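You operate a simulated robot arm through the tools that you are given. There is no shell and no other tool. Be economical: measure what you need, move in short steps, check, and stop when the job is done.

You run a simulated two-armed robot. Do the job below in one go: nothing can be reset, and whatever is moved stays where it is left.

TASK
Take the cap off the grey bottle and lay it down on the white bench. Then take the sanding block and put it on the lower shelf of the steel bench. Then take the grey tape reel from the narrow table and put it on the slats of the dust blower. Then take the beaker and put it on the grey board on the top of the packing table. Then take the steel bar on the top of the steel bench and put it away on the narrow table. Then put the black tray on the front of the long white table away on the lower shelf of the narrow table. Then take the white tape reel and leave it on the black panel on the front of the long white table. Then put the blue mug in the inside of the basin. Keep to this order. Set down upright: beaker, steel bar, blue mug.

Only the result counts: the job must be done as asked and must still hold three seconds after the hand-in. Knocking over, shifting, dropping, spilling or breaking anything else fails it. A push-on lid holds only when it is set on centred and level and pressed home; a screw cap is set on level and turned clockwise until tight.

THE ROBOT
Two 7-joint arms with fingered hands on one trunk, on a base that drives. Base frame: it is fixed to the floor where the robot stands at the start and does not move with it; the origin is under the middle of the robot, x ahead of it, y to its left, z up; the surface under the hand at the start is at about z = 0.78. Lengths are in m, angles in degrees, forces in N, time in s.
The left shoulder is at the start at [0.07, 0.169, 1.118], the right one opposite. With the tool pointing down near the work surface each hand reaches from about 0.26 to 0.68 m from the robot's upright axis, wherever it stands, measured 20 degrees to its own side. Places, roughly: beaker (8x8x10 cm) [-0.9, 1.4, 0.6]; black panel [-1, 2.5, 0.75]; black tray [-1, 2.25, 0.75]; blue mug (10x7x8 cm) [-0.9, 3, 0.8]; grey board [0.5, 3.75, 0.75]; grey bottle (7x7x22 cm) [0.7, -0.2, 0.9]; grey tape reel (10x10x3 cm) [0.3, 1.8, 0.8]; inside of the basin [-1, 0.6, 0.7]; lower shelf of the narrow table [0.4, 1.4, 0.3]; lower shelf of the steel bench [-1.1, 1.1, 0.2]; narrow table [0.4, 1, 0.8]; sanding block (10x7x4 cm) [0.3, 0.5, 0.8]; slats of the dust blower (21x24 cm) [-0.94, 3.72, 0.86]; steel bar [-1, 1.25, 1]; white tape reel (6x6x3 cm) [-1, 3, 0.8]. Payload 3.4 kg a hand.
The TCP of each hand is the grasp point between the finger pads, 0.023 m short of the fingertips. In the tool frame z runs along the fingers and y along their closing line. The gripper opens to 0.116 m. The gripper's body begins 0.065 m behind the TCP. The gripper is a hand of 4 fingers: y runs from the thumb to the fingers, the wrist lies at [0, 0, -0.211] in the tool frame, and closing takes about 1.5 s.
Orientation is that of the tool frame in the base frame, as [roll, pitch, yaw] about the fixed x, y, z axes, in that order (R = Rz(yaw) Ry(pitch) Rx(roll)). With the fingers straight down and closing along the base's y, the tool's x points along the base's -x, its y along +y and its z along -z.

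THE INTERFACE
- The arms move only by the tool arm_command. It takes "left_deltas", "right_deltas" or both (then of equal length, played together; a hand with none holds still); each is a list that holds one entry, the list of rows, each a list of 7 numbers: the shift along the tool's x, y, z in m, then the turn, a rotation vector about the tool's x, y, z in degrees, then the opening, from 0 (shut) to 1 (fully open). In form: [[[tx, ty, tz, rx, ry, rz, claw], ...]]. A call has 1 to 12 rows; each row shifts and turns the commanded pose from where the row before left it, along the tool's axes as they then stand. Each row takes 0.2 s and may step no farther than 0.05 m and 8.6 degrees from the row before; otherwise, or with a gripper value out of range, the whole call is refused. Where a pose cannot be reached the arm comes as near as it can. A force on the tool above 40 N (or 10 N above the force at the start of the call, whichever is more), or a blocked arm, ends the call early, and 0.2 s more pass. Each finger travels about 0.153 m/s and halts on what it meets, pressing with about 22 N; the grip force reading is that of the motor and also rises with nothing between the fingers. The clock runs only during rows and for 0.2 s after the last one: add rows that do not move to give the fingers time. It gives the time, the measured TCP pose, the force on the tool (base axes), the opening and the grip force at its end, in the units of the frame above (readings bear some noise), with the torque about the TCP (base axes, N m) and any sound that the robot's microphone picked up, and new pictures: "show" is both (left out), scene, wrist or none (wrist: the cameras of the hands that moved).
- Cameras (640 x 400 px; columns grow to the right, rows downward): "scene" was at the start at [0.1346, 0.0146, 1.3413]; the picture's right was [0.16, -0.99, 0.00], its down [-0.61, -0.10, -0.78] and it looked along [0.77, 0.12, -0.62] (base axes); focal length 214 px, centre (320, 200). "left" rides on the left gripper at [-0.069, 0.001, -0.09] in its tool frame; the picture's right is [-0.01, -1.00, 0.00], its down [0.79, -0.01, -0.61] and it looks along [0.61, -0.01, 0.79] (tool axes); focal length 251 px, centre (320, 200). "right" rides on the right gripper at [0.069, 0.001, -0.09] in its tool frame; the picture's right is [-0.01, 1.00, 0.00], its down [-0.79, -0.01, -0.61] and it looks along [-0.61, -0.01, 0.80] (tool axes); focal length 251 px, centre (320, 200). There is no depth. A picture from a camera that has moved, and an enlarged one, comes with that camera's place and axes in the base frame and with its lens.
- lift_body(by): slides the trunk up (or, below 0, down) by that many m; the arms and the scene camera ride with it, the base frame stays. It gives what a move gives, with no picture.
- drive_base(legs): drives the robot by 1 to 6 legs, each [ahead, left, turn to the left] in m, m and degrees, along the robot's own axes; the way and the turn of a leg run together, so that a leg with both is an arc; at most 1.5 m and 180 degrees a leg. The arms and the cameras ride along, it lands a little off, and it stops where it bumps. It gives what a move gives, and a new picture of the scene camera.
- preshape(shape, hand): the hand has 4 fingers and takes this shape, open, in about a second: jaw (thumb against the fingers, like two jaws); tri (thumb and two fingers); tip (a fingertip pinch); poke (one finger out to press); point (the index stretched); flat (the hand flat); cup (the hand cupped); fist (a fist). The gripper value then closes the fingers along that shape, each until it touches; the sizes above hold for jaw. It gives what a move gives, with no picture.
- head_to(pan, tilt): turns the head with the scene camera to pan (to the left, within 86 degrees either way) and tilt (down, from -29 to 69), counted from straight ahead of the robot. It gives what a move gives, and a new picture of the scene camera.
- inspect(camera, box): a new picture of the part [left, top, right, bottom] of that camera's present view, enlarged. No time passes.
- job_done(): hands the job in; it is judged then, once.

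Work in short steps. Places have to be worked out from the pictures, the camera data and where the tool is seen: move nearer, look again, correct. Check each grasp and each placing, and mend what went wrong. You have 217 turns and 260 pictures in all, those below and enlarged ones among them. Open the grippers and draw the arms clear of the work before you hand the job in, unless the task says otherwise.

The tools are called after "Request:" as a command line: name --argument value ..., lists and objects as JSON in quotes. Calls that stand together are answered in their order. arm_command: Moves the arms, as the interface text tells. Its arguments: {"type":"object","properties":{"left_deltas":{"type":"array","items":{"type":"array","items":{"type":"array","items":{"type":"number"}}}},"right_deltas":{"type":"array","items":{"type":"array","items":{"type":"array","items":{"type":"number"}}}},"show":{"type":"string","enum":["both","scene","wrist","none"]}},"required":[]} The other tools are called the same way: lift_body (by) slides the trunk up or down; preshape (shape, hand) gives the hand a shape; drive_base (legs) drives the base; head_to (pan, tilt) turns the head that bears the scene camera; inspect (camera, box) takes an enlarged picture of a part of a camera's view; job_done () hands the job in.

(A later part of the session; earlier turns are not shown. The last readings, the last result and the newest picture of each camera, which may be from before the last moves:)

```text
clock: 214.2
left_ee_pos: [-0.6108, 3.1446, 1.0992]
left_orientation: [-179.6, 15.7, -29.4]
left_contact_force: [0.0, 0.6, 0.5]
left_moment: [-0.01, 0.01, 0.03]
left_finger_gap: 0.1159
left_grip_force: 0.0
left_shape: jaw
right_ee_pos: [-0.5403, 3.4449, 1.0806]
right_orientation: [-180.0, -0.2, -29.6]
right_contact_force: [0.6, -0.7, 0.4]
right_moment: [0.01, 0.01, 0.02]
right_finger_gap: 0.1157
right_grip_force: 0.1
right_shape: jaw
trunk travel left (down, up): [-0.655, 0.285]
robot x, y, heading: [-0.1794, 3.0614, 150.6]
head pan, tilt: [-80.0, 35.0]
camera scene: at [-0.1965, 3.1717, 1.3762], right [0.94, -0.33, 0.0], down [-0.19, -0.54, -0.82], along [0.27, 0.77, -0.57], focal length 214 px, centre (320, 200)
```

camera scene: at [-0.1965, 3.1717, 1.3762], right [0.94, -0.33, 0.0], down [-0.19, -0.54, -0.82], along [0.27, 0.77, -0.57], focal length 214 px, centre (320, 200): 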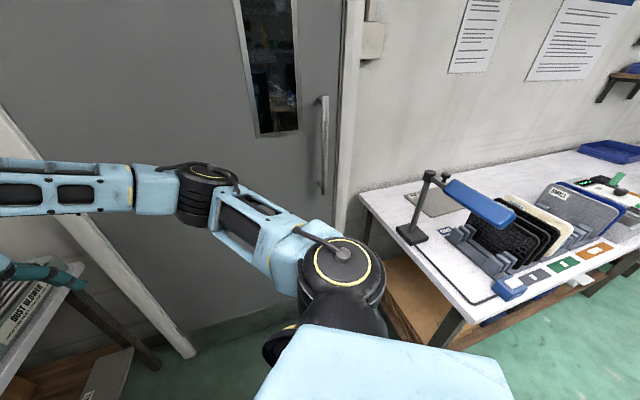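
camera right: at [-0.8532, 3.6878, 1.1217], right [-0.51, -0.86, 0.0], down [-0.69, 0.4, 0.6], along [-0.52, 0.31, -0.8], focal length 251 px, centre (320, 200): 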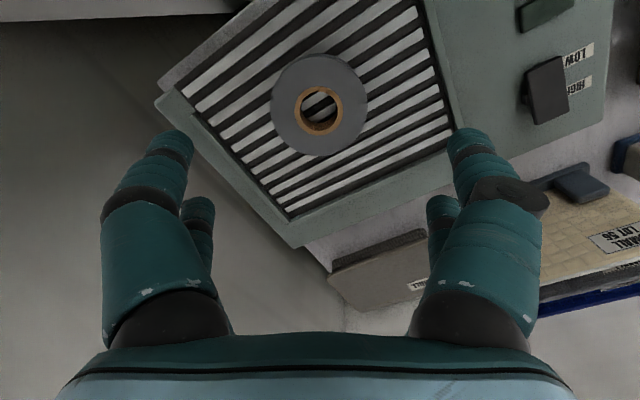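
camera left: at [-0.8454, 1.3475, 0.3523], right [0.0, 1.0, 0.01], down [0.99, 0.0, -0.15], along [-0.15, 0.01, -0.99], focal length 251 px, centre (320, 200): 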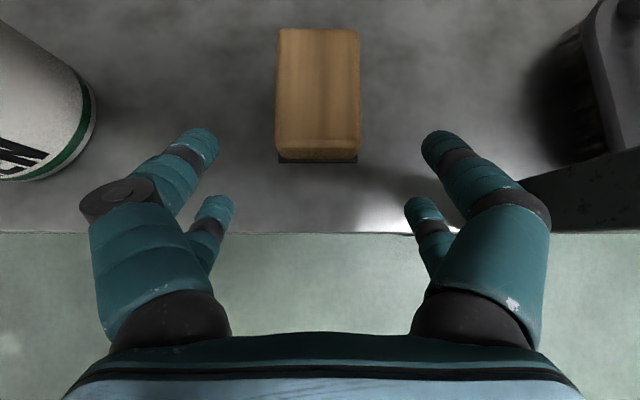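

Free. Turn to heading 180 and slide down the aisle to the steel bench.

Request:
drive_base --legs '[[0, 0, 29.5], [0, 1.47, 0]]'

Request:
lift_body --by -0.26

Request:
head_to --pan 10 --tilt 35

```text
clock: 223.0
left_ee_pos: [-0.5999, 1.436, 1.0993]
left_orientation: [-179.6, 15.7, -0.5]
left_contact_force: [0.5, 0.0, 0.4]
left_moment: [0.0, -0.02, 0.04]
left_finger_gap: 0.1157
left_grip_force: 0.1
left_shape: jaw
right_ee_pos: [-0.6833, 1.733, 1.082]
right_orientation: [179.9, -0.1, -0.6]
right_contact_force: [0.5, -0.1, 0.2]
right_moment: [-0.04, 0.01, -0.01]
right_finger_gap: 0.116
right_grip_force: 0.1
right_shape: jaw
trunk travel left (down, up): [-0.655, 0.285]
robot x, y, heading: [-0.1819, 1.572, 179.6]
head pan, tilt: [-80.0, 35.0]
camera scene: at [-0.2494, 1.6628, 1.3763], right [0.99, 0.16, 0.0], down [0.09, -0.57, -0.82], along [-0.13, 0.81, -0.57], focal length 214 px, centre (320, 200)
```

scene: 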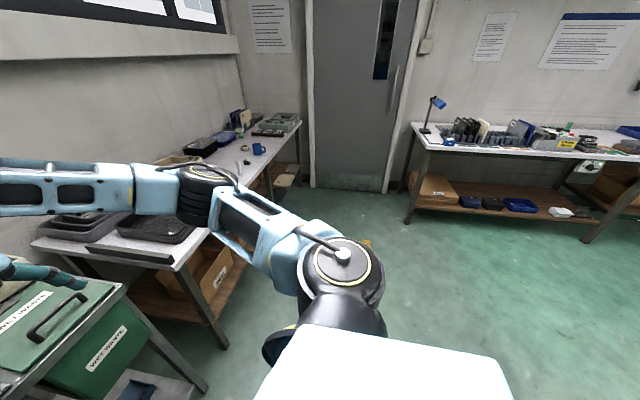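

```text
clock: 225.7
left_ee_pos: [-0.6001, 1.4365, 0.8401]
left_orientation: [-179.6, 15.8, -0.5]
left_contact_force: [-0.3, 0.2, 1.0]
left_moment: [-0.01, 0.03, -0.02]
left_finger_gap: 0.116
left_grip_force: 0.1
left_shape: jaw
right_ee_pos: [-0.6832, 1.7335, 0.8232]
right_orientation: [-180.0, -0.2, -0.7]
right_contact_force: [-0.9, 0.4, 0.8]
right_moment: [-0.02, -0.02, 0.0]
right_finger_gap: 0.1157
right_grip_force: 0.1
right_shape: jaw
trunk travel left (down, up): [-0.395, 0.545]
robot x, y, heading: [-0.1846, 1.5758, 179.6]
head pan, tilt: [-80.0, 35.0]
```

```text
clock: 227.3
left_ee_pos: [-0.5998, 1.4374, 0.8388]
left_orientation: [-179.6, 15.8, -0.6]
left_contact_force: [0.6, 0.8, 0.4]
left_moment: [-0.04, 0.0, 0.0]
left_finger_gap: 0.1157
left_grip_force: 0.1
left_shape: jaw
right_ee_pos: [-0.6838, 1.7345, 0.8222]
right_orientation: [179.9, -0.2, -0.6]
right_contact_force: [0.2, -0.4, -0.3]
right_moment: [0.0, -0.02, -0.02]
right_finger_gap: 0.116
right_grip_force: 0.0
right_shape: jaw
trunk travel left (down, up): [-0.395, 0.545]
robot x, y, heading: [-0.1839, 1.5747, 179.7]
head pan, tilt: [10.0, 35.0]
camera scene: at [-0.3217, 1.5614, 1.1163], right [-0.16, 0.99, 0.0], down [0.57, 0.09, -0.82], along [-0.81, -0.13, -0.57], focal length 214 px, centre (320, 200)
```

scene: 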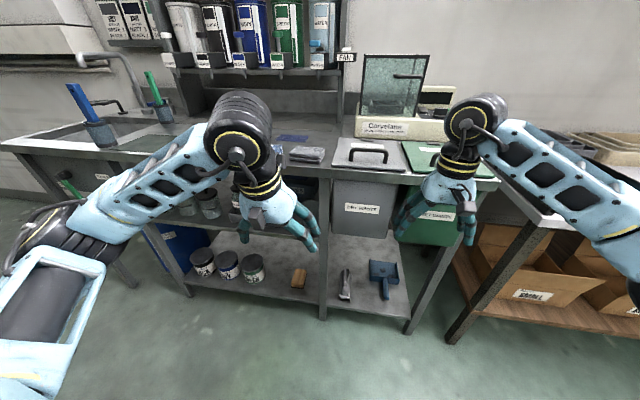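

Set the left hand horizontal at z≈0.64, angled ~25° right, in front of the mid shelf.

Request:
arm_command --left_deltas '[[[-0.0036, 0.0119, 0.0239, 0, -8.2, 0, 1], [-0.0002, 0.0119, 0.0242, 0, -8.2, 0, 1], [0.0033, 0.0119, 0.0239, 0, -8.2, 0, 1], [0.0066, 0.0119, 0.0232, 0, -8.2, 0, 1], [0.0099, 0.0119, 0.022, 0, -8.2, 0, 1], [0.0129, 0.0119, 0.0204, 0, -8.2, 0, 1], [0.0157, 0.0119, 0.0184, 0, -8.2, 0, 1], [0.0182, 0.0119, 0.0159, 0, -8.2, 0, 1], [0.0203, 0.0119, 0.0132, 0, -8.2, 0, 1], [0, 0, 0, 8.5, 0, 0, 1], [0, 0, 0, 8.5, 0, 0, 1], [0, 0, 0, 8.5, 0, 0, 1]]]' --show "both"

```text
clock: 229.9
left_ee_pos: [-0.6632, 1.3747, 0.7207]
left_orientation: [-153.6, 59.5, 0.1]
left_contact_force: [0.0, 0.3, 0.9]
left_moment: [-0.01, 0.0, 0.03]
left_finger_gap: 0.116
left_grip_force: 0.0
left_shape: jaw
left hand out of reach, approached as far as the arm can: row 4, 5, 6, 7, 8, 9
right_ee_pos: [-0.6831, 1.7322, 0.8228]
right_orientation: [179.9, -0.2, -0.6]
right_contact_force: [0.1, 0.6, -0.3]
right_moment: [0.04, 0.0, 0.01]
right_finger_gap: 0.1159
right_grip_force: 0.0
right_shape: jaw
trunk travel left (down, up): [-0.395, 0.545]
robot x, y, heading: [-0.1822, 1.574, 179.4]
head pan, tilt: [10.0, 35.0]
camera scene: at [-0.3215, 1.561, 1.1163], right [-0.16, 0.99, 0.0], down [0.57, 0.09, -0.82], along [-0.81, -0.13, -0.57], focal length 214 px, centre (320, 200)
camera left: at [-0.6281, 1.3335, 0.8206], right [0.38, 0.9, 0.23], down [0.87, -0.26, -0.41], along [-0.3, 0.36, -0.88], focal length 251 px, centre (320, 200)
```

scene: 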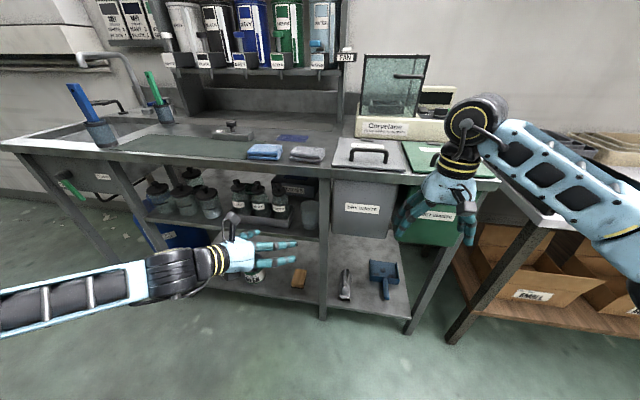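
left: 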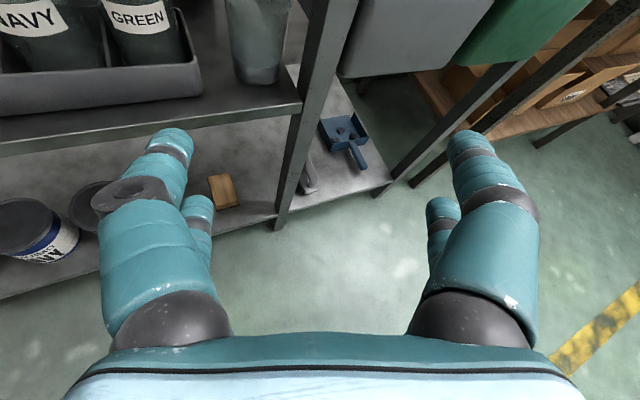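

The hand was too close to the body for that pose. Back the robot 0.12 m and finish the reorientation further forward.

Request:
drive_base --legs '[[-0.12, 0, 0]]'

Request:
arm_command --left_deltas '[[[-0.0092, 0.0253, 0.034, 0, 0, 0, 1], [-0.0092, 0.0253, 0.034, 0, 0, 0, 1], [-0.0092, 0.0253, 0.034, 0, 0, 0, 1], [-0.0092, 0.0253, 0.034, 0, 0, 0, 1], [-0.0092, 0.0253, 0.034, 0, 0, 0, 1], [0, 0, 0, 0, -6.6, 3.3, 1], [0, 0, 0, 0, -6.6, 3.3, 1], [0, 0, 0, 0, -6.6, 3.3, 1], [0, 0, 0, 0, -6.6, 3.3, 1]]]' --show "both"

```text
clock: 231.2
left_ee_pos: [-0.5434, 1.3743, 0.7224]
left_orientation: [-153.6, 59.6, 0.2]
left_contact_force: [0.5, -0.3, 0.1]
left_moment: [0.01, -0.01, 0.0]
left_finger_gap: 0.116
left_grip_force: 0.0
left_shape: jaw
right_ee_pos: [-0.5638, 1.7317, 0.8238]
right_orientation: [180.0, -0.1, -0.6]
right_contact_force: [-0.3, -0.2, 0.7]
right_moment: [-0.01, 0.05, -0.01]
right_finger_gap: 0.1159
right_grip_force: 0.0
right_shape: jaw
trunk travel left (down, up): [-0.395, 0.545]
robot x, y, heading: [-0.0653, 1.5739, 179.5]
head pan, tilt: [10.0, 35.0]
camera scene: at [-0.2005, 1.5601, 1.1165], right [-0.17, 0.99, 0.0], down [0.56, 0.1, -0.82], along [-0.81, -0.14, -0.57], focal length 214 px, centre (320, 200)
```

scene: 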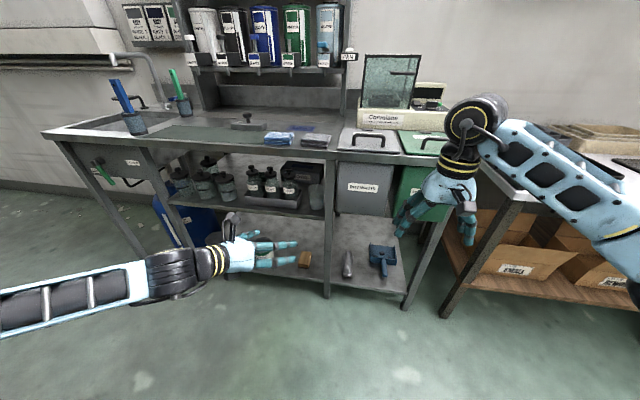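

```text
clock: 233.2
left_ee_pos: [-0.7456, 1.3369, 0.6547]
left_orientation: [-151.3, 88.9, 2.6]
left_contact_force: [0.2, -0.5, 0.0]
left_moment: [0.01, -0.01, -0.01]
left_finger_gap: 0.1159
left_grip_force: 0.1
left_shape: jaw
right_ee_pos: [-0.5637, 1.7315, 0.8229]
right_orientation: [-180.0, -0.1, -0.5]
right_contact_force: [-0.8, -0.3, -0.2]
right_moment: [-0.01, 0.01, -0.04]
right_finger_gap: 0.116
right_grip_force: 0.0
right_shape: jaw
trunk travel left (down, up): [-0.395, 0.545]
robot x, y, heading: [-0.0671, 1.5741, 179.7]
head pan, tilt: [10.0, 35.0]
camera scene: at [-0.202, 1.5605, 1.1163], right [-0.17, 0.99, 0.0], down [0.57, 0.1, -0.82], along [-0.81, -0.14, -0.57], focal length 214 px, centre (320, 200)
camera left: at [-0.6655, 1.2949, 0.7236], right [0.44, 0.9, 0.02], down [0.56, -0.26, -0.78], along [-0.7, 0.36, -0.62], focal length 251 px, centre (320, 200)
```

scene: 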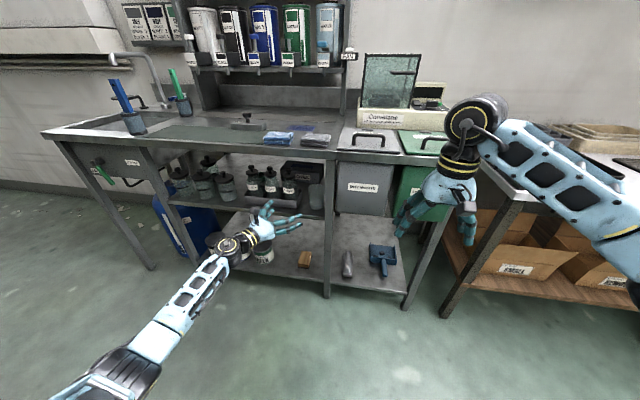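
left: 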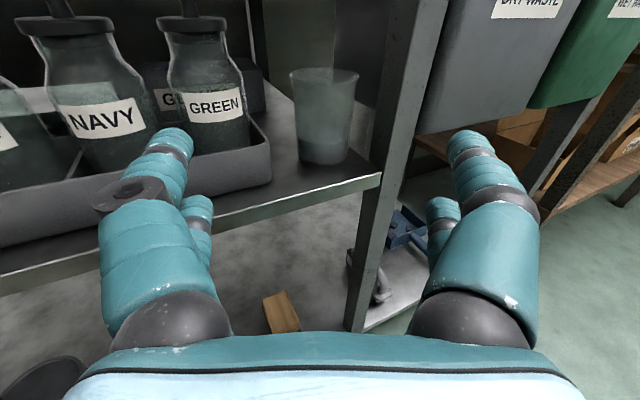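

The beaker stands just left of the post; the gap needs a steeper approach: about 45° from the left and 30° downward. Reorient the hand at a standoff.

Request:
arm_command --left_deltas '[[[-0.0317, 0.019, 0.0107, 0, 0, 0, 1], [-0.0317, 0.019, 0.0107, 0, 0, 0, 1], [-0.0317, 0.019, 0.0107, 0, 0, 0, 1], [0, 0, 0, 6.3, 0, 0, 1], [0, 0, 0, 6.3, 0, 0, 1], [0, 0, 0, 6.3, 0, 0, 1], [0, 0, 0, 0, 7.5, 0, 0.85], [0, 0, 0, 0, 7.5, 0, 0.85], [0, 0, 0, 0, 7.5, 0, 0.85], [0, 0, 0, 0, 7.5, 0, 0.85]]]' --show "wrist"

```text
clock: 235.4
left_ee_pos: [-0.8005, 1.2974, 0.7487]
left_orientation: [-178.8, 59.1, -40.8]
left_contact_force: [-0.3, 0.8, 0.0]
left_moment: [0.02, 0.02, -0.03]
left_finger_gap: 0.0988
left_grip_force: 0.1
left_shape: jaw
left hand out of reach, approached as far as the arm can: row 6
right_ee_pos: [-0.5644, 1.7311, 0.8209]
right_orientation: [179.9, -0.1, -0.7]
right_contact_force: [0.4, -0.2, -1.1]
right_moment: [0.02, -0.03, -0.01]
right_finger_gap: 0.116
right_grip_force: 0.0
right_shape: jaw
trunk travel left (down, up): [-0.395, 0.545]
robot x, y, heading: [-0.0619, 1.5744, 179.7]
head pan, tilt: [10.0, 35.0]
camera left: at [-0.7707, 1.2677, 0.8542], right [0.66, 0.75, 0.02], down [0.7, -0.61, -0.37], along [-0.26, 0.26, -0.93], focal length 251 px, centre (320, 200)
```

left: 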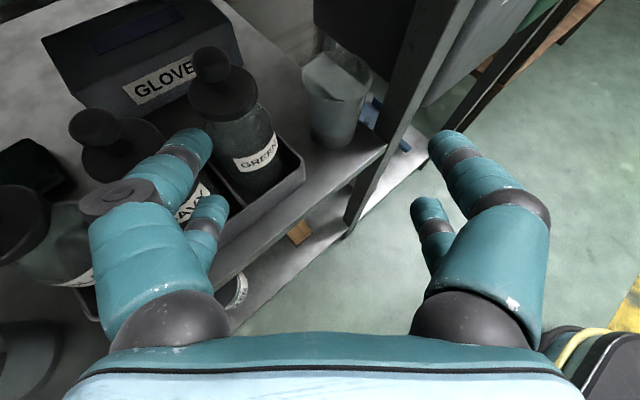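

Refined: beaker at (-0.911,1.42), post face y≈1.465, green bottle at (-0.906,1.307). A heading about 30° right splits the gap evenly; adjust to a pre-grasp on that line.

Request:
arm_command --left_deltas '[[[0, 0, 0, -5.15, -0.1, -3.05, 0.8], [0, 0, 0, -5.15, -0.1, -3.05, 0.8], [0.0047, -0.0257, 0.0255, 0, 0, 0, 0.8], [0.0047, -0.0257, 0.0255, 0, 0, 0, 0.8]]]' --show "wrist"

```text
clock: 236.4
left_ee_pos: [-0.8097, 1.3617, 0.7131]
left_orientation: [-178.8, 59.2, -28.9]
left_contact_force: [0.1, 0.7, -0.3]
left_moment: [0.0, 0.02, 0.0]
left_finger_gap: 0.0931
left_grip_force: 0.0
left_shape: jaw
right_ee_pos: [-0.5636, 1.7314, 0.8222]
right_orientation: [180.0, -0.1, -0.5]
right_contact_force: [0.9, -0.6, -0.5]
right_moment: [-0.04, 0.02, -0.01]
right_finger_gap: 0.1159
right_grip_force: 0.0
right_shape: jaw
trunk travel left (down, up): [-0.395, 0.545]
robot x, y, heading: [-0.0675, 1.5747, 179.5]
head pan, tilt: [10.0, 35.0]
camera left: at [-0.7731, 1.3375, 0.8184], right [0.49, 0.87, 0.02], down [0.81, -0.45, -0.37], along [-0.31, 0.2, -0.93], focal length 251 px, centre (320, 200)
```

left: 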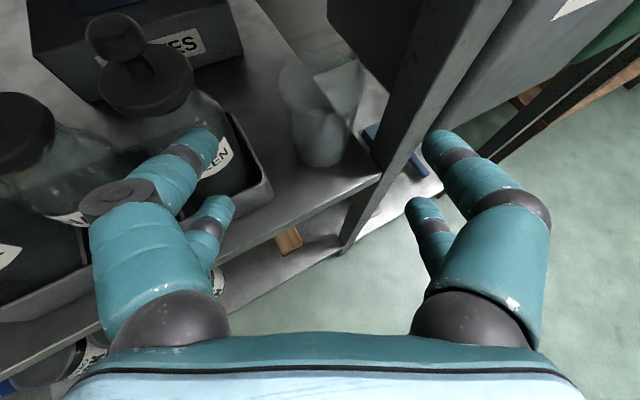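

Gap is tight but workable: narrow the opening to ~0.078 and advance partway along the tool axis.

Request:
arm_command --left_deltas '[[[0, 0, 0, 0, 0, 0, 0.67], [0, 0, 0.02, 0, 0, 0, 0.67], [0, 0, 0.02, 0, 0, 0, 0.67], [0, 0, 0.02, 0, 0, 0, 0.67]]]' --show "wrist"

```text
clock: 237.4
left_ee_pos: [-0.8542, 1.3888, 0.6833]
left_orientation: [-178.9, 59.3, -29.0]
left_contact_force: [0.5, 1.5, -0.4]
left_moment: [-0.01, -0.04, 0.02]
left_finger_gap: 0.0781
left_grip_force: 0.1
left_shape: jaw
right_ee_pos: [-0.5645, 1.7321, 0.8218]
right_orientation: [180.0, -0.1, -0.6]
right_contact_force: [0.5, 0.7, -0.2]
right_moment: [0.04, -0.01, 0.0]
right_finger_gap: 0.1159
right_grip_force: 0.1
right_shape: jaw
trunk travel left (down, up): [-0.395, 0.545]
robot x, y, heading: [-0.0656, 1.5708, 179.7]
head pan, tilt: [10.0, 35.0]
camera left: at [-0.8181, 1.366, 0.7882], right [0.5, 0.87, 0.02], down [0.81, -0.45, -0.37], along [-0.32, 0.2, -0.93], focal length 251 px, centre (320, 200)
```

left: 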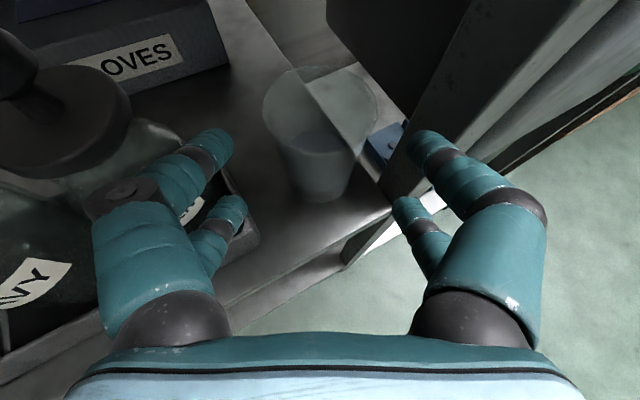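

Nearly there; advance 5 cm more with contact detection on.

Request:
arm_command --left_deltas '[[[0, 0.001, 0.015, 0, 0, 0, 0.67], [0, 0.001, 0.015, 0, 0, 0, 0.66], [0, 0, 0.01, 0, 0, 0, 0.66], [0, 0, 0.01, 0, 0, 0, 0.66]]]' --show "wrist"

```text
clock: 238.4
left_ee_pos: [-0.8607, 1.3912, 0.6804]
left_orientation: [-178.8, 59.2, -28.9]
left_contact_force: [0.2, -0.2, 0.7]
left_moment: [0.02, 0.03, -0.02]
left_finger_gap: 0.0768
left_grip_force: 0.0
left_shape: jaw
left hand out of reach, approached as far as the arm can: row 1, 2, 3, 4
right_ee_pos: [-0.563, 1.7317, 0.8225]
right_orientation: [-179.9, -0.3, -0.6]
right_contact_force: [-0.2, -0.1, 0.0]
right_moment: [-0.05, 0.0, -0.03]
right_finger_gap: 0.1161
right_grip_force: 0.0
right_shape: jaw
trunk travel left (down, up): [-0.395, 0.545]
robot x, y, heading: [-0.0623, 1.5774, 179.7]
head pan, tilt: [10.0, 35.0]
camera left: at [-0.8234, 1.3681, 0.7849], right [0.5, 0.87, 0.02], down [0.81, -0.45, -0.37], along [-0.32, 0.2, -0.93], focal length 251 px, centre (320, 200)
```

left: 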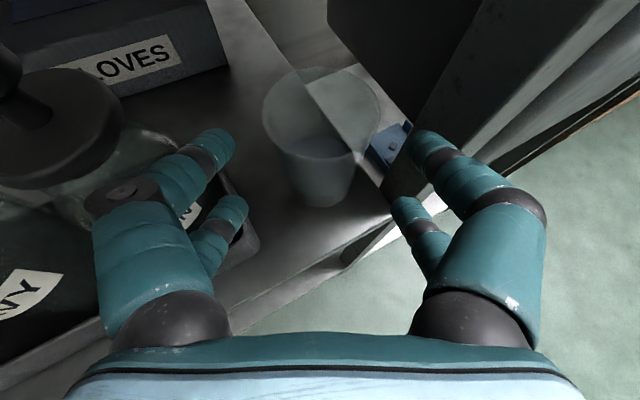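

The arm is at its reach; drive the base 4.5 cm ahead / 2.6 cm right along the hand's axis instead.

Request:
drive_base --legs '[[0.043, -0.025, 0]]'

Request:
arm_command --left_deltas '[[[0, 0, 0, 0, 0, 0, 0.66]]]' --show "wrist"

```text
clock: 239.3
left_ee_pos: [-0.9036, 1.4152, 0.6789]
left_orientation: [-178.8, 59.2, -28.9]
left_contact_force: [-0.7, -4.4, 0.5]
left_moment: [0.14, -0.03, -0.05]
left_finger_gap: 0.0749
left_grip_force: 0.1
left_shape: jaw
right_ee_pos: [-0.6073, 1.7565, 0.8224]
right_orientation: [179.9, -0.2, -0.5]
right_contact_force: [-0.1, -0.1, -1.1]
right_moment: [-0.01, -0.04, -0.01]
right_finger_gap: 0.1162
right_grip_force: 0.1
right_shape: jaw
trunk travel left (down, up): [-0.395, 0.545]
robot x, y, heading: [-0.1051, 1.5979, 179.8]
head pan, tilt: [10.0, 35.0]
camera scene: at [-0.2454, 1.5854, 1.1162], right [-0.17, 0.99, 0.0], down [0.57, 0.1, -0.82], along [-0.81, -0.14, -0.57], focal length 214 px, centre (320, 200)
```

scene: 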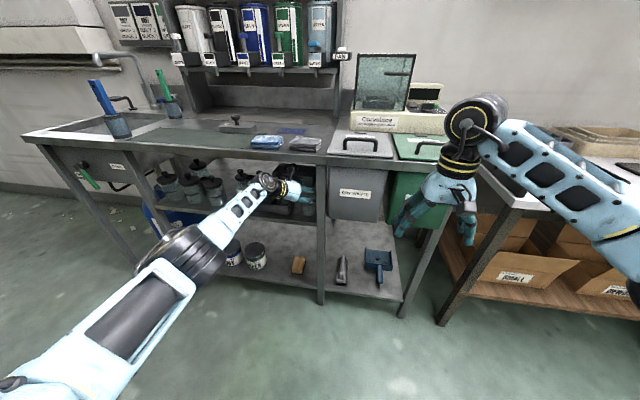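

```text
clock: 239.7
left_ee_pos: [-0.9027, 1.4168, 0.681]
left_orientation: [-178.8, 59.2, -28.8]
left_contact_force: [-1.0, -1.9, 0.3]
left_moment: [0.07, 0.0, -0.02]
left_finger_gap: 0.0757
left_grip_force: 0.1
left_shape: jaw
right_ee_pos: [-0.606, 1.7563, 0.8233]
right_orientation: [180.0, -0.2, -0.6]
right_contact_force: [-0.6, -0.1, -0.1]
right_moment: [-0.01, -0.02, 0.03]
right_finger_gap: 0.116
right_grip_force: 0.1
right_shape: jaw
trunk travel left (down, up): [-0.395, 0.545]
robot x, y, heading: [-0.1113, 1.6, 179.5]
head pan, tilt: [10.0, 35.0]
camera left: at [-0.8663, 1.3921, 0.785], right [0.49, 0.87, 0.02], down [0.81, -0.45, -0.37], along [-0.32, 0.2, -0.93], focal length 251 px, centre (320, 200)
```

left: 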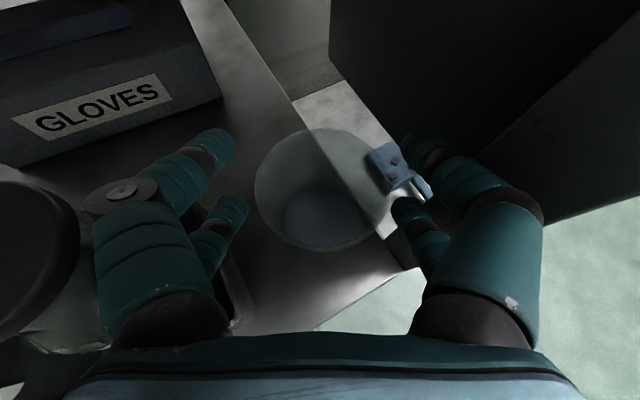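

Beaker rim is centred under the grasp point. Descend 3 cm vertically around it.

Request:
arm_command --left_deltas '[[[0.009, 0, 0.005, 0, 0, 0, 0.66], [0.009, 0, 0.006, 0, 0, 0, 0.66], [0.009, 0, 0.006, 0, 0, 0, 0.66]]]' --show "wrist"

```text
clock: 240.5
left_ee_pos: [-0.897, 1.4184, 0.6475]
left_orientation: [-178.9, 59.4, -28.8]
left_contact_force: [-2.2, -12.2, 4.5]
left_moment: [0.44, -0.09, -0.13]
left_finger_gap: 0.0696
left_grip_force: 0.1
left_shape: jaw
left hand out of reach, approached as far as the arm can: row 2, 3
right_ee_pos: [-0.6071, 1.7554, 0.8228]
right_orientation: [-180.0, -0.1, -0.5]
right_contact_force: [0.0, 0.3, 0.0]
right_moment: [0.01, -0.01, 0.0]
right_finger_gap: 0.1161
right_grip_force: 0.0
right_shape: jaw
trunk travel left (down, up): [-0.395, 0.545]
robot x, y, heading: [-0.1047, 1.6002, 179.8]
head pan, tilt: [10.0, 35.0]
camera left: at [-0.8608, 1.3948, 0.7519], right [0.49, 0.87, 0.02], down [0.81, -0.45, -0.38], along [-0.32, 0.2, -0.93], focal length 251 px, centre (320, 200)
```

left: 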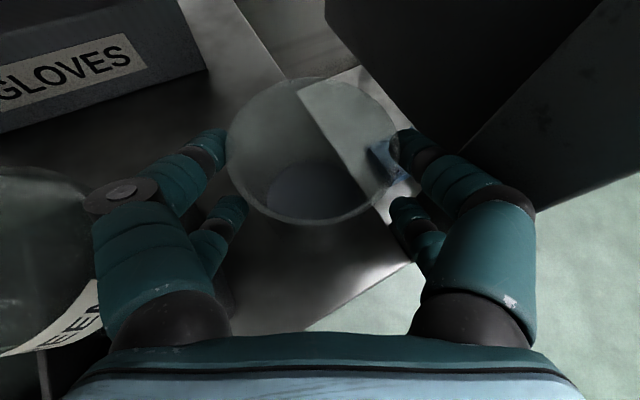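

The beaker is between the fingers (light contact with the post). Close now.

Request:
arm_command --left_deltas '[[[0, 0.003, 0.004, 0, 0, 0, 0.5], [0, 0, 0, 0, 0, 0, 0.4], [0, 0, 0, 0, 0, 0, 0.3], [0, 0, 0, 0, 0, 0, 0.2], [0, 0, 0, 0, 0, 0, 0.2]]]' --show "wrist"

```text
clock: 241.7
left_ee_pos: [-0.8991, 1.4224, 0.6466]
left_orientation: [-178.9, 59.2, -28.8]
left_contact_force: [-0.7, 0.8, 0.8]
left_moment: [0.02, -0.07, -0.03]
left_finger_gap: 0.0547
left_grip_force: 21.8
left_shape: jaw
left hand out of reach, approached as far as the arm can: row 1
right_ee_pos: [-0.6061, 1.7574, 0.8239]
right_orientation: [179.9, -0.1, -0.5]
right_contact_force: [1.2, 0.2, 0.5]
right_moment: [0.01, -0.03, 0.04]
right_finger_gap: 0.1162
right_grip_force: 0.0
right_shape: jaw
trunk travel left (down, up): [-0.395, 0.545]
robot x, y, heading: [-0.1079, 1.5997, 179.8]
head pan, tilt: [10.0, 35.0]
camera left: at [-0.8614, 1.3981, 0.7512], right [0.49, 0.87, 0.02], down [0.81, -0.45, -0.37], along [-0.32, 0.2, -0.93], focal length 251 px, centre (320, 200)
```

left: 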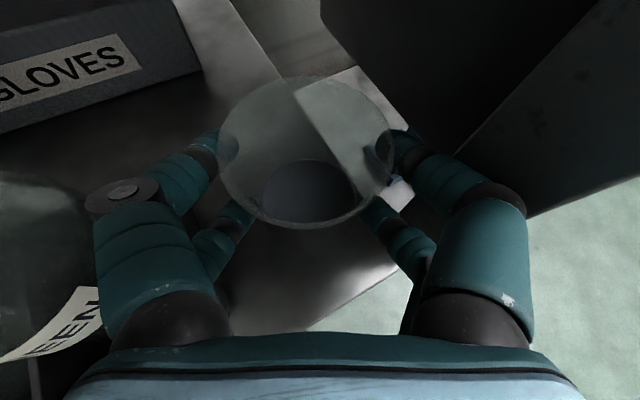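

Beaker gripped. Lift 2 cm and draw back horizontally along the approach line.

Request:
arm_command --left_deltas '[[[-0.0086, 0, -0.0051, 0, 0, 0, 0.2], [-0.0086, 0, -0.0051, 0, 0, 0, 0.2], [0.0102, 0, -0.0172, 0, 0, 0, 0.2], [0.0153, 0, -0.0258, 0, 0, 0, 0.2], [0.0153, 0, -0.0258, 0, 0, 0, 0.2], [0.0153, 0, -0.0258, 0, 0, 0, 0.2]]]' --show "both"

```text
clock: 243.1
left_ee_pos: [-0.803, 1.3668, 0.6686]
left_orientation: [-178.6, 59.3, -28.9]
left_contact_force: [-0.1, 0.6, -1.2]
left_moment: [-0.01, 0.01, 0.0]
left_finger_gap: 0.0548
left_grip_force: 22.2
left_shape: jaw
right_ee_pos: [-0.6054, 1.7568, 0.8222]
right_orientation: [180.0, -0.2, -0.5]
right_contact_force: [-0.5, -0.1, 0.3]
right_moment: [-0.04, -0.04, 0.0]
right_finger_gap: 0.1159
right_grip_force: 0.1
right_shape: jaw
trunk travel left (down, up): [-0.395, 0.545]
robot x, y, heading: [-0.105, 1.5959, 179.6]
head pan, tilt: [10.0, 35.0]
camera scene: at [-0.2443, 1.5851, 1.1164], right [-0.17, 0.99, 0.0], down [0.57, 0.1, -0.82], along [-0.81, -0.14, -0.57], focal length 214 px, centre (320, 200)
camera left: at [-0.765, 1.3432, 0.7719], right [0.49, 0.87, 0.02], down [0.81, -0.45, -0.37], along [-0.32, 0.2, -0.93], focal length 251 px, centre (320, 200)
```

scene: 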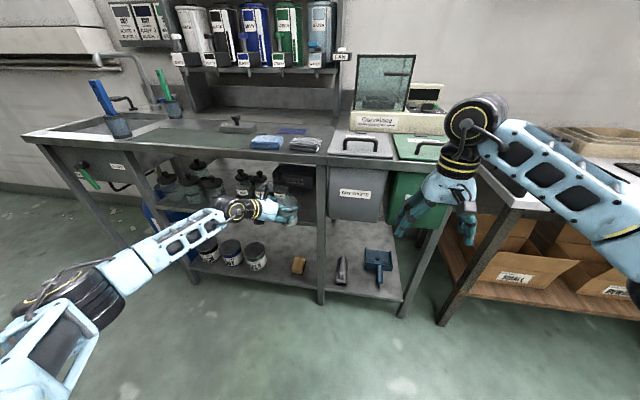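
left: 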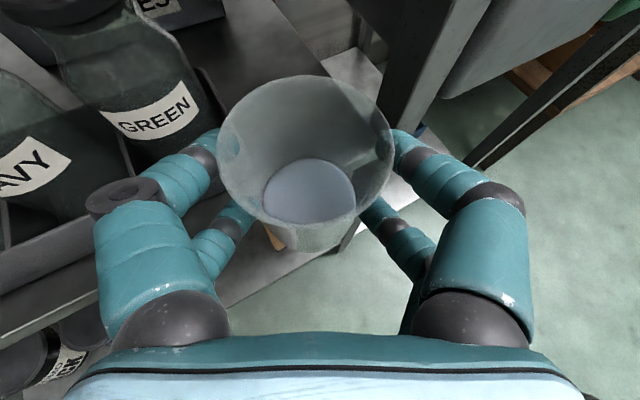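

Beaker free and upright. Pull it further back, raise the trunk, then turn to face along the aisle.

Request:
arm_command --left_deltas '[[[0.0153, 0, -0.0258, 0, 0, 0, 0.2], [0.0153, 0, -0.0258, 0, 0, 0, 0.2], [0.0153, 0, -0.0258, 0, 0, 0, 0.2], [0.0153, 0, -0.0258, 0, 0, 0, 0.2], [0.0153, -0.02, -0.0258, 0, 0, 0, 0.2]]]' --show "none"

Request:
lift_body --by 0.27

Request:
drive_base --legs '[[-0.05, 0, 0], [0, 0, -90]]'

```text
clock: 244.3
left_ee_pos: [-0.6608, 1.3109, 0.6697]
left_orientation: [-178.8, 59.3, -28.8]
left_contact_force: [0.0, -0.5, -1.1]
left_moment: [-0.01, -0.05, 0.01]
left_finger_gap: 0.0546
left_grip_force: 22.2
left_shape: jaw
right_ee_pos: [-0.6063, 1.7574, 0.8232]
right_orientation: [179.9, -0.1, -0.4]
right_contact_force: [0.2, 0.3, 0.0]
right_moment: [0.01, 0.03, 0.02]
right_finger_gap: 0.1159
right_grip_force: 0.1
right_shape: jaw
trunk travel left (down, up): [-0.395, 0.545]
robot x, y, heading: [-0.1077, 1.598, 179.5]
head pan, tilt: [10.0, 35.0]
```

```text
clock: 247.1
left_ee_pos: [-0.661, 1.3109, 0.9402]
left_orientation: [-178.8, 59.2, -28.9]
left_contact_force: [0.3, -0.8, -0.6]
left_moment: [-0.01, -0.01, -0.04]
left_finger_gap: 0.0546
left_grip_force: 22.3
left_shape: jaw
right_ee_pos: [-0.6078, 1.7561, 1.0918]
right_orientation: [-180.0, -0.2, -0.5]
right_contact_force: [0.0, 0.2, -0.3]
right_moment: [-0.01, -0.01, -0.02]
right_finger_gap: 0.1158
right_grip_force: 0.0
right_shape: jaw
trunk travel left (down, up): [-0.665, 0.275]
robot x, y, heading: [-0.1091, 1.5996, 179.8]
head pan, tilt: [10.0, 35.0]
```

```text
clock: 251.8
left_ee_pos: [-0.3475, 2.1509, 0.9393]
left_orientation: [-178.7, 59.2, -118.6]
left_contact_force: [-0.9, -0.4, -0.7]
left_moment: [-0.04, 0.01, -0.02]
left_finger_gap: 0.0545
left_grip_force: 21.7
left_shape: jaw
right_ee_pos: [0.1001, 2.1007, 1.0921]
right_orientation: [-180.0, -0.1, -90.2]
right_contact_force: [-0.4, 0.8, 0.1]
right_moment: [-0.02, -0.02, 0.0]
right_finger_gap: 0.1162
right_grip_force: 0.1
right_shape: jaw
trunk travel left (down, up): [-0.665, 0.275]
robot x, y, heading: [-0.0566, 1.5983, 89.8]
head pan, tilt: [10.0, 35.0]
camera scene: at [-0.0717, 1.7367, 1.3863], right [0.99, 0.17, 0.0], down [0.1, -0.57, -0.82], along [-0.14, 0.81, -0.57], focal length 214 px, centre (320, 200)
```

scene: 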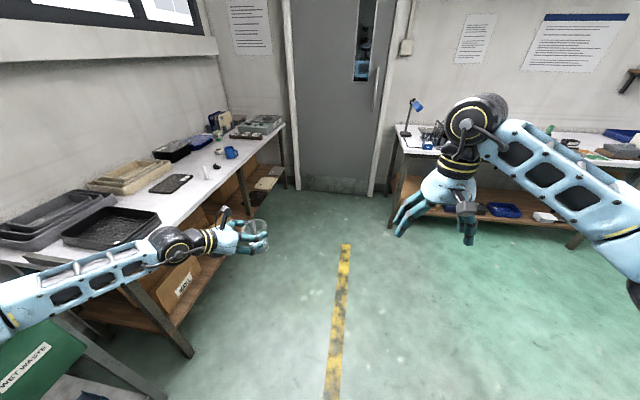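

Drive up the aisle and right, to stand before the packing table.

Request:
drive_base --legs '[[0.75, 0, 0], [0.15, -0.6, 0]]'

Request:
head_to --pan 5 --tilt 35

```text
clock: 259.0
left_ee_pos: [0.2547, 3.0711, 0.9383]
left_orientation: [-178.8, 59.2, -118.6]
left_contact_force: [0.0, 0.6, -0.3]
left_moment: [-0.01, 0.04, 0.02]
left_finger_gap: 0.0543
left_grip_force: 22.3
left_shape: jaw
right_ee_pos: [0.7018, 3.0183, 1.0919]
right_orientation: [-180.0, -0.2, -90.3]
right_contact_force: [0.0, 0.2, -0.1]
right_moment: [0.01, -0.03, -0.01]
right_finger_gap: 0.1162
right_grip_force: 0.0
right_shape: jaw
trunk travel left (down, up): [-0.665, 0.275]
robot x, y, heading: [0.5445, 2.5174, 89.7]
head pan, tilt: [10.0, 35.0]
camera scene: at [0.5297, 2.6567, 1.3863], right [0.99, 0.17, 0.0], down [0.1, -0.57, -0.82], along [-0.14, 0.81, -0.57], focal length 214 px, centre (320, 200)
```

scene: 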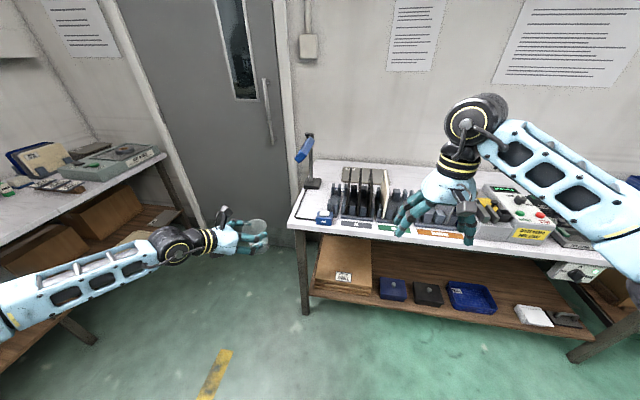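

```text
clock: 259.7
left_ee_pos: [0.2561, 3.0713, 0.9393]
left_orientation: [-178.8, 59.2, -118.5]
left_contact_force: [-0.7, 0.6, -0.7]
left_moment: [0.02, 0.02, -0.04]
left_finger_gap: 0.0544
left_grip_force: 22.5
left_shape: jaw
right_ee_pos: [0.7021, 3.0194, 1.0914]
right_orientation: [179.9, -0.2, -90.3]
right_contact_force: [0.2, 0.2, -0.4]
right_moment: [0.0, -0.01, 0.0]
right_finger_gap: 0.116
right_grip_force: 0.1
right_shape: jaw
trunk travel left (down, up): [-0.665, 0.275]
robot x, y, heading: [0.5459, 2.5196, 89.8]
head pan, tilt: [5.0, 35.0]
camera scene: at [0.5378, 2.6578, 1.3863], right [1.0, 0.08, 0.0], down [0.05, -0.57, -0.82], along [-0.07, 0.82, -0.57], focal length 214 px, centre (320, 200)
```

scene: 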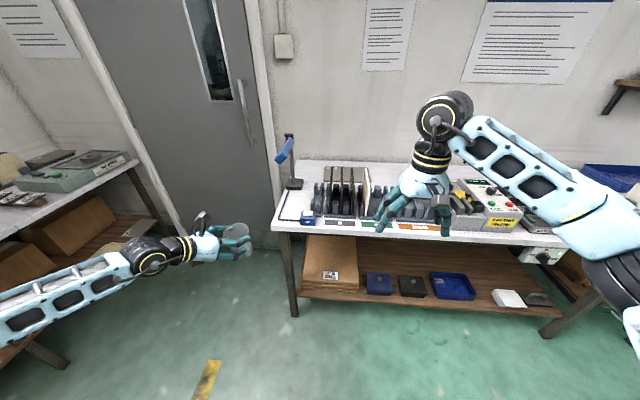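

Request:
inspect --camera "scene" --box '[250, 120, 450, 245]'

```text
3.20 times, centred on (350, 182) of scene
camera zoom: at [0.5378, 2.6578, 1.3863], right [1.0, 0.08, 0.0], down [0.05, -0.57, -0.82], along [-0.07, 0.82, -0.57], focal length 686 px, centre (224, 256)
```

zoom: 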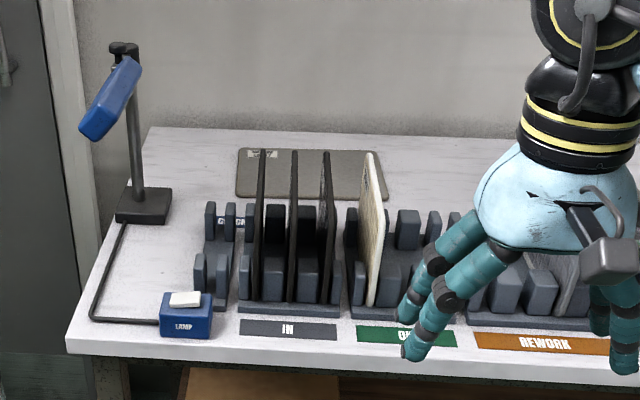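

The grey board lies flat at the back (x 0.47–0.73, y 3.72–3.90), behind racks with panels ~0.93 high. I'll go over the low right part of the racks with the hand turned to heading ~115°. Raise and turn the beaker first.

Request:
lift_body --by 0.06

Request:
arm_command --left_deltas '[[[0, 0, 0, -6.63, 0, -3.93, 0.2], [0, 0, 0, -6.63, 0, -3.93, 0.2], [0, 0, 0, -6.63, 0, -3.93, 0.2], [0, 0, 0, -6.63, 0, -3.93, 0.2], [0, 0, 0, -6.63, 0, -3.93, 0.2], [0, 0, 0, -6.63, 0, -3.93, 0.2], [0, 0, 0, -6.63, 0, -3.93, 0.2], [-0.0258, 0, -0.0153, 0, 0, 0, 0.2], [-0.0258, 0, -0.0153, 0, 0, 0, 0.2], [-0.0258, 0, -0.0153, 0, 0, 0, 0.2]]]' --show "both"

```text
clock: 260.7
left_ee_pos: [0.2555, 3.0706, 0.9989]
left_orientation: [-178.8, 59.3, -118.6]
left_contact_force: [0.1, 0.2, -1.6]
left_moment: [-0.05, 0.0, 0.0]
left_finger_gap: 0.0541
left_grip_force: 22.3
left_shape: jaw
right_ee_pos: [0.7013, 3.0187, 1.152]
right_orientation: [-179.9, -0.3, -90.3]
right_contact_force: [-0.1, -0.5, 0.5]
right_moment: [0.01, 0.0, -0.02]
right_finger_gap: 0.1163
right_grip_force: 0.0
right_shape: jaw
trunk travel left (down, up): [-0.725, 0.215]
robot x, y, heading: [0.5466, 2.5163, 89.9]
head pan, tilt: [5.0, 35.0]
```

```text
clock: 262.9
left_ee_pos: [0.2543, 3.0719, 1.0907]
left_orientation: [-179.0, 58.9, -88.0]
left_contact_force: [0.7, -0.7, -1.0]
left_moment: [-0.03, 0.0, 0.0]
left_finger_gap: 0.054
left_grip_force: 22.2
left_shape: jaw
left hand out of reach, approached as far as the arm can: row 5, 6, 7
right_ee_pos: [0.7013, 3.0198, 1.1518]
right_orientation: [179.9, -0.1, -90.3]
right_contact_force: [0.1, -0.5, 0.6]
right_moment: [0.0, 0.02, 0.03]
right_finger_gap: 0.1159
right_grip_force: 0.0
right_shape: jaw
trunk travel left (down, up): [-0.725, 0.215]
robot x, y, heading: [0.5474, 2.5181, 89.7]
head pan, tilt: [5.0, 35.0]
camera scene: at [0.5378, 2.6576, 1.4463], right [1.0, 0.08, 0.0], down [0.05, -0.57, -0.82], along [-0.07, 0.82, -0.57], focal length 214 px, centre (320, 200)
camera left: at [0.255, 3.0295, 1.1949], right [1.0, 0.02, 0.02], down [0.03, -0.93, -0.37], along [0.01, 0.37, -0.93], focal length 251 px, centre (320, 200)
```

scene: 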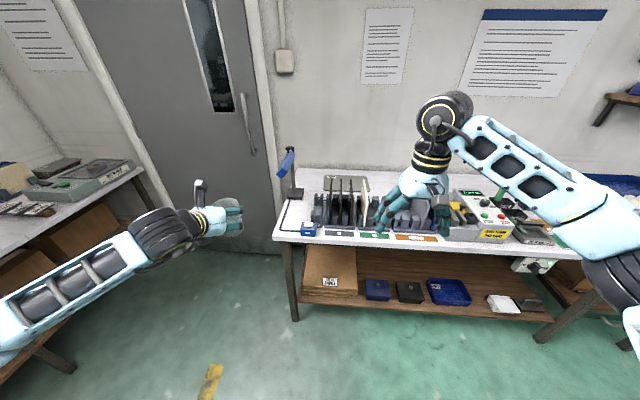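
left: 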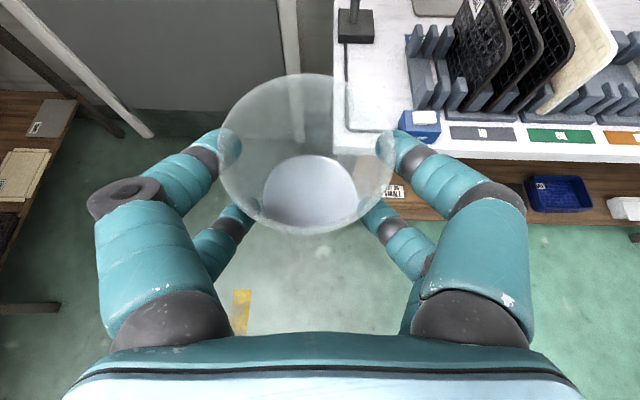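

Wrist limit at heading ~92°, acceptable. Panels end at y≈3.585, top ≈0.94. Drive in: right 0.40, ahead 0.53, with the beaker bottom above 1.0.

Request:
drive_base --legs '[[0, -0.4, 0], [0.52, 0, 0]]'

Request:
head_to --pan 15 --tilt 40

```text
clock: 268.0
left_ee_pos: [0.6538, 3.5864, 1.0901]
left_orientation: [-179.1, 59.1, -87.7]
left_contact_force: [0.1, -0.2, -1.1]
left_moment: [-0.03, -0.03, 0.03]
left_finger_gap: 0.0542
left_grip_force: 22.3
left_shape: jaw
right_ee_pos: [1.1015, 3.5341, 1.153]
right_orientation: [180.0, 0.0, -90.1]
right_contact_force: [0.3, 0.2, 0.6]
right_moment: [-0.03, 0.0, -0.01]
right_finger_gap: 0.1162
right_grip_force: 0.1
right_shape: jaw
trunk travel left (down, up): [-0.725, 0.215]
robot x, y, heading: [0.9482, 3.0341, 90.1]
head pan, tilt: [5.0, 35.0]
camera scene: at [0.938, 3.1722, 1.4464], right [1.0, 0.09, 0.0], down [0.05, -0.57, -0.82], along [-0.07, 0.82, -0.57], focal length 214 px, centre (320, 200)
```

scene: 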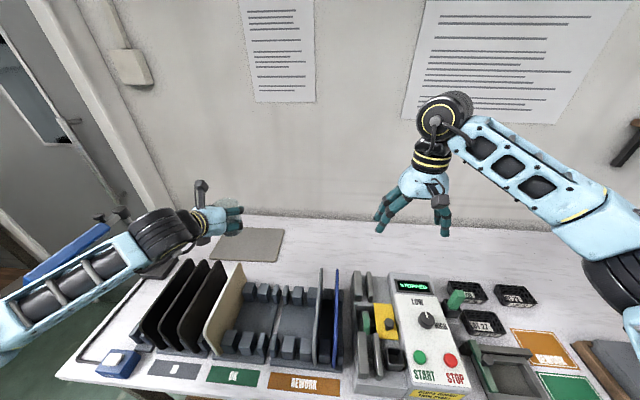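

```text
clock: 268.7
left_ee_pos: [0.6546, 3.587, 1.0891]
left_orientation: [-178.9, 58.9, -87.7]
left_contact_force: [0.5, -0.4, -0.1]
left_moment: [-0.04, -0.02, 0.01]
left_finger_gap: 0.054
left_grip_force: 22.1
left_shape: jaw
right_ee_pos: [1.1012, 3.5354, 1.1509]
right_orientation: [179.9, -0.1, -90.1]
right_contact_force: [-0.6, -0.3, 0.2]
right_moment: [0.0, 0.02, -0.01]
right_finger_gap: 0.116
right_grip_force: 0.1
right_shape: jaw
trunk travel left (down, up): [-0.725, 0.215]
robot x, y, heading: [0.947, 3.0325, 90.1]
head pan, tilt: [15.0, 40.0]
camera scene: at [0.9237, 3.1678, 1.4387], right [0.97, 0.26, 0.0], down [0.17, -0.62, -0.77], along [-0.2, 0.74, -0.64], focal length 214 px, centre (320, 200)
```

scene: 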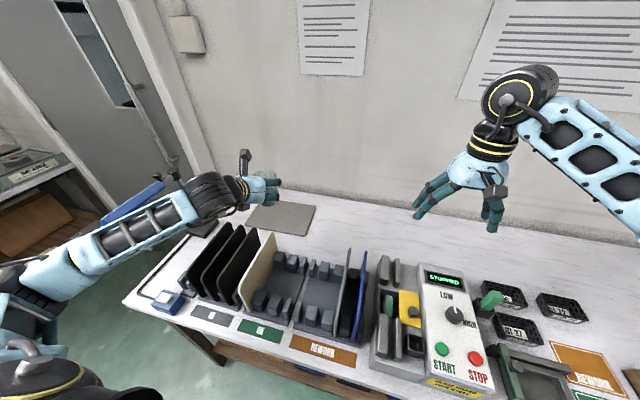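

Board confirmed at x 0.47–0.71, y 3.69–3.87. Move forward to (0.665,3.82) at height, then look.

Request:
arm_command --left_deltas '[[[-0.0204, -0.002, 0.0344, 0, 0, 0, 0.2], [-0.0204, -0.002, 0.0344, 0, 0, 0, 0.2], [-0.0204, -0.002, 0.0344, 0, 0, 0, 0.2], [-0.0204, -0.002, 0.0344, 0, 0, 0, 0.2], [-0.0204, -0.002, 0.0344, 0, 0, 0, 0.2], [-0.0168, -0.001, 0.0284, 0, 0, 0, 0.2]]]' --show "both"

```text
clock: 270.1
left_ee_pos: [0.6602, 3.8239, 1.0906]
left_orientation: [-179.3, 58.9, -88.1]
left_contact_force: [-0.3, -0.4, -0.5]
left_moment: [0.02, 0.0, 0.0]
left_finger_gap: 0.0535
left_grip_force: 21.5
left_shape: jaw
right_ee_pos: [1.101, 3.5357, 1.1511]
right_orientation: [179.9, -0.2, -90.1]
right_contact_force: [0.9, 1.2, -0.2]
right_moment: [-0.01, 0.03, 0.02]
right_finger_gap: 0.1158
right_grip_force: 0.0
right_shape: jaw
trunk travel left (down, up): [-0.725, 0.215]
robot x, y, heading: [0.9474, 3.0384, 90.0]
head pan, tilt: [15.0, 40.0]
camera scene: at [0.9248, 3.1684, 1.4386], right [0.97, 0.26, 0.0], down [0.17, -0.62, -0.77], along [-0.2, 0.74, -0.64], focal length 214 px, centre (320, 200)
camera left: at [0.6604, 3.7802, 1.1944], right [1.0, 0.03, 0.01], down [0.03, -0.93, -0.37], along [0.0, 0.37, -0.93], focal length 251 px, centre (320, 200)
```

scene: 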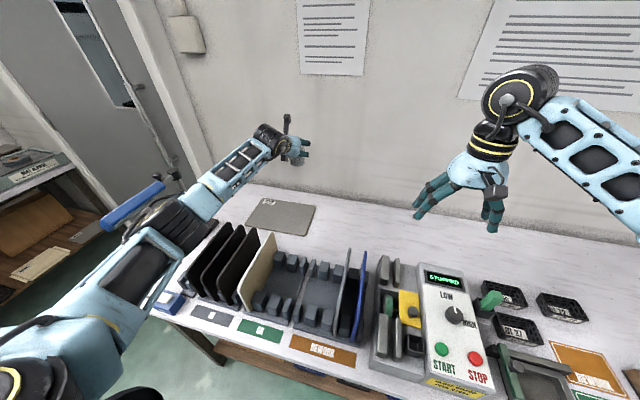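
left: 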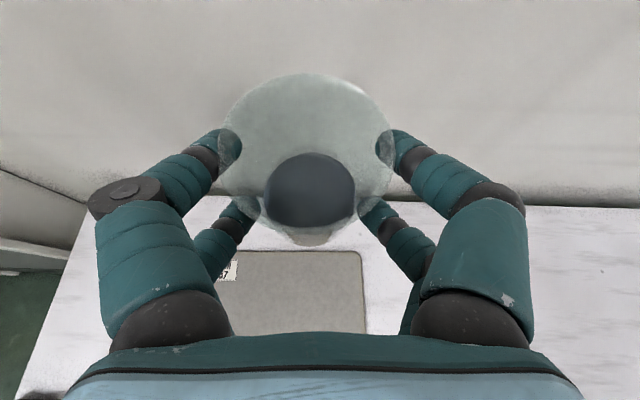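

The beaker must sit at y≈3.78 (board's back edge is 3.855). Raise the trunk 3 cm for forearm clearance, move back 4 cm, lower 10 cm and look.

Request:
lift_body --by 0.04

Request:
arm_command --left_deltas '[[[0.0204, 0, -0.0344, 0, 0, 0, 0.2], [0.0258, 0, 0.0153, 0, 0, 0, 0.2], [0.0258, 0, 0.0153, 0, 0, 0, 0.2], [0.0258, 0, 0.0153, 0, 0, 0, 0.2], [0.0258, 0, 0.0153, 0, 0, 0, 0.2]]]' --show "both"

```text
clock: 271.0
left_ee_pos: [0.658, 3.8222, 1.1291]
left_orientation: [-179.0, 58.9, -87.8]
left_contact_force: [0.0, -0.1, -1.3]
left_moment: [-0.01, -0.02, -0.01]
left_finger_gap: 0.0536
left_grip_force: 22.5
left_shape: jaw
right_ee_pos: [1.1007, 3.5356, 1.1913]
right_orientation: [-180.0, -0.1, -90.1]
right_contact_force: [0.8, 0.1, -0.8]
right_moment: [-0.03, 0.04, -0.01]
right_finger_gap: 0.1158
right_grip_force: 0.0
right_shape: jaw
trunk travel left (down, up): [-0.765, 0.175]
robot x, y, heading: [0.9466, 3.0356, 89.9]
head pan, tilt: [15.0, 40.0]
```

```text
clock: 272.2
left_ee_pos: [0.6609, 3.7821, 1.0099]
left_orientation: [-179.1, 58.9, -87.8]
left_contact_force: [-0.2, 0.3, -1.2]
left_moment: [-0.02, -0.02, -0.01]
left_finger_gap: 0.0537
left_grip_force: 21.6
left_shape: jaw
right_ee_pos: [1.1011, 3.5351, 1.1919]
right_orientation: [179.9, -0.2, -90.1]
right_contact_force: [0.1, 1.0, 0.2]
right_moment: [-0.05, 0.0, 0.01]
right_finger_gap: 0.1157
right_grip_force: 0.0
right_shape: jaw
trunk travel left (down, up): [-0.765, 0.175]
robot x, y, heading: [0.9501, 3.0354, 90.0]
head pan, tilt: [15.0, 40.0]
camera scene: at [0.9238, 3.1685, 1.4786], right [0.97, 0.26, 0.0], down [0.17, -0.62, -0.77], along [-0.2, 0.74, -0.64], focal length 214 px, centre (320, 200)
camera left: at [0.6613, 3.7395, 1.1141], right [1.0, 0.03, 0.02], down [0.03, -0.93, -0.37], along [0.0, 0.37, -0.93], focal length 251 px, centre (320, 200)
```

scene: 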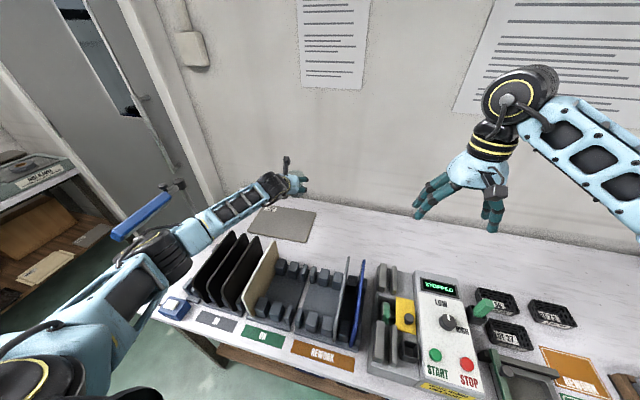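
left: 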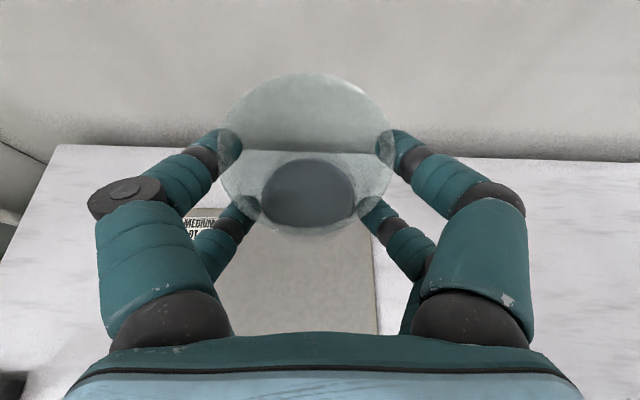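

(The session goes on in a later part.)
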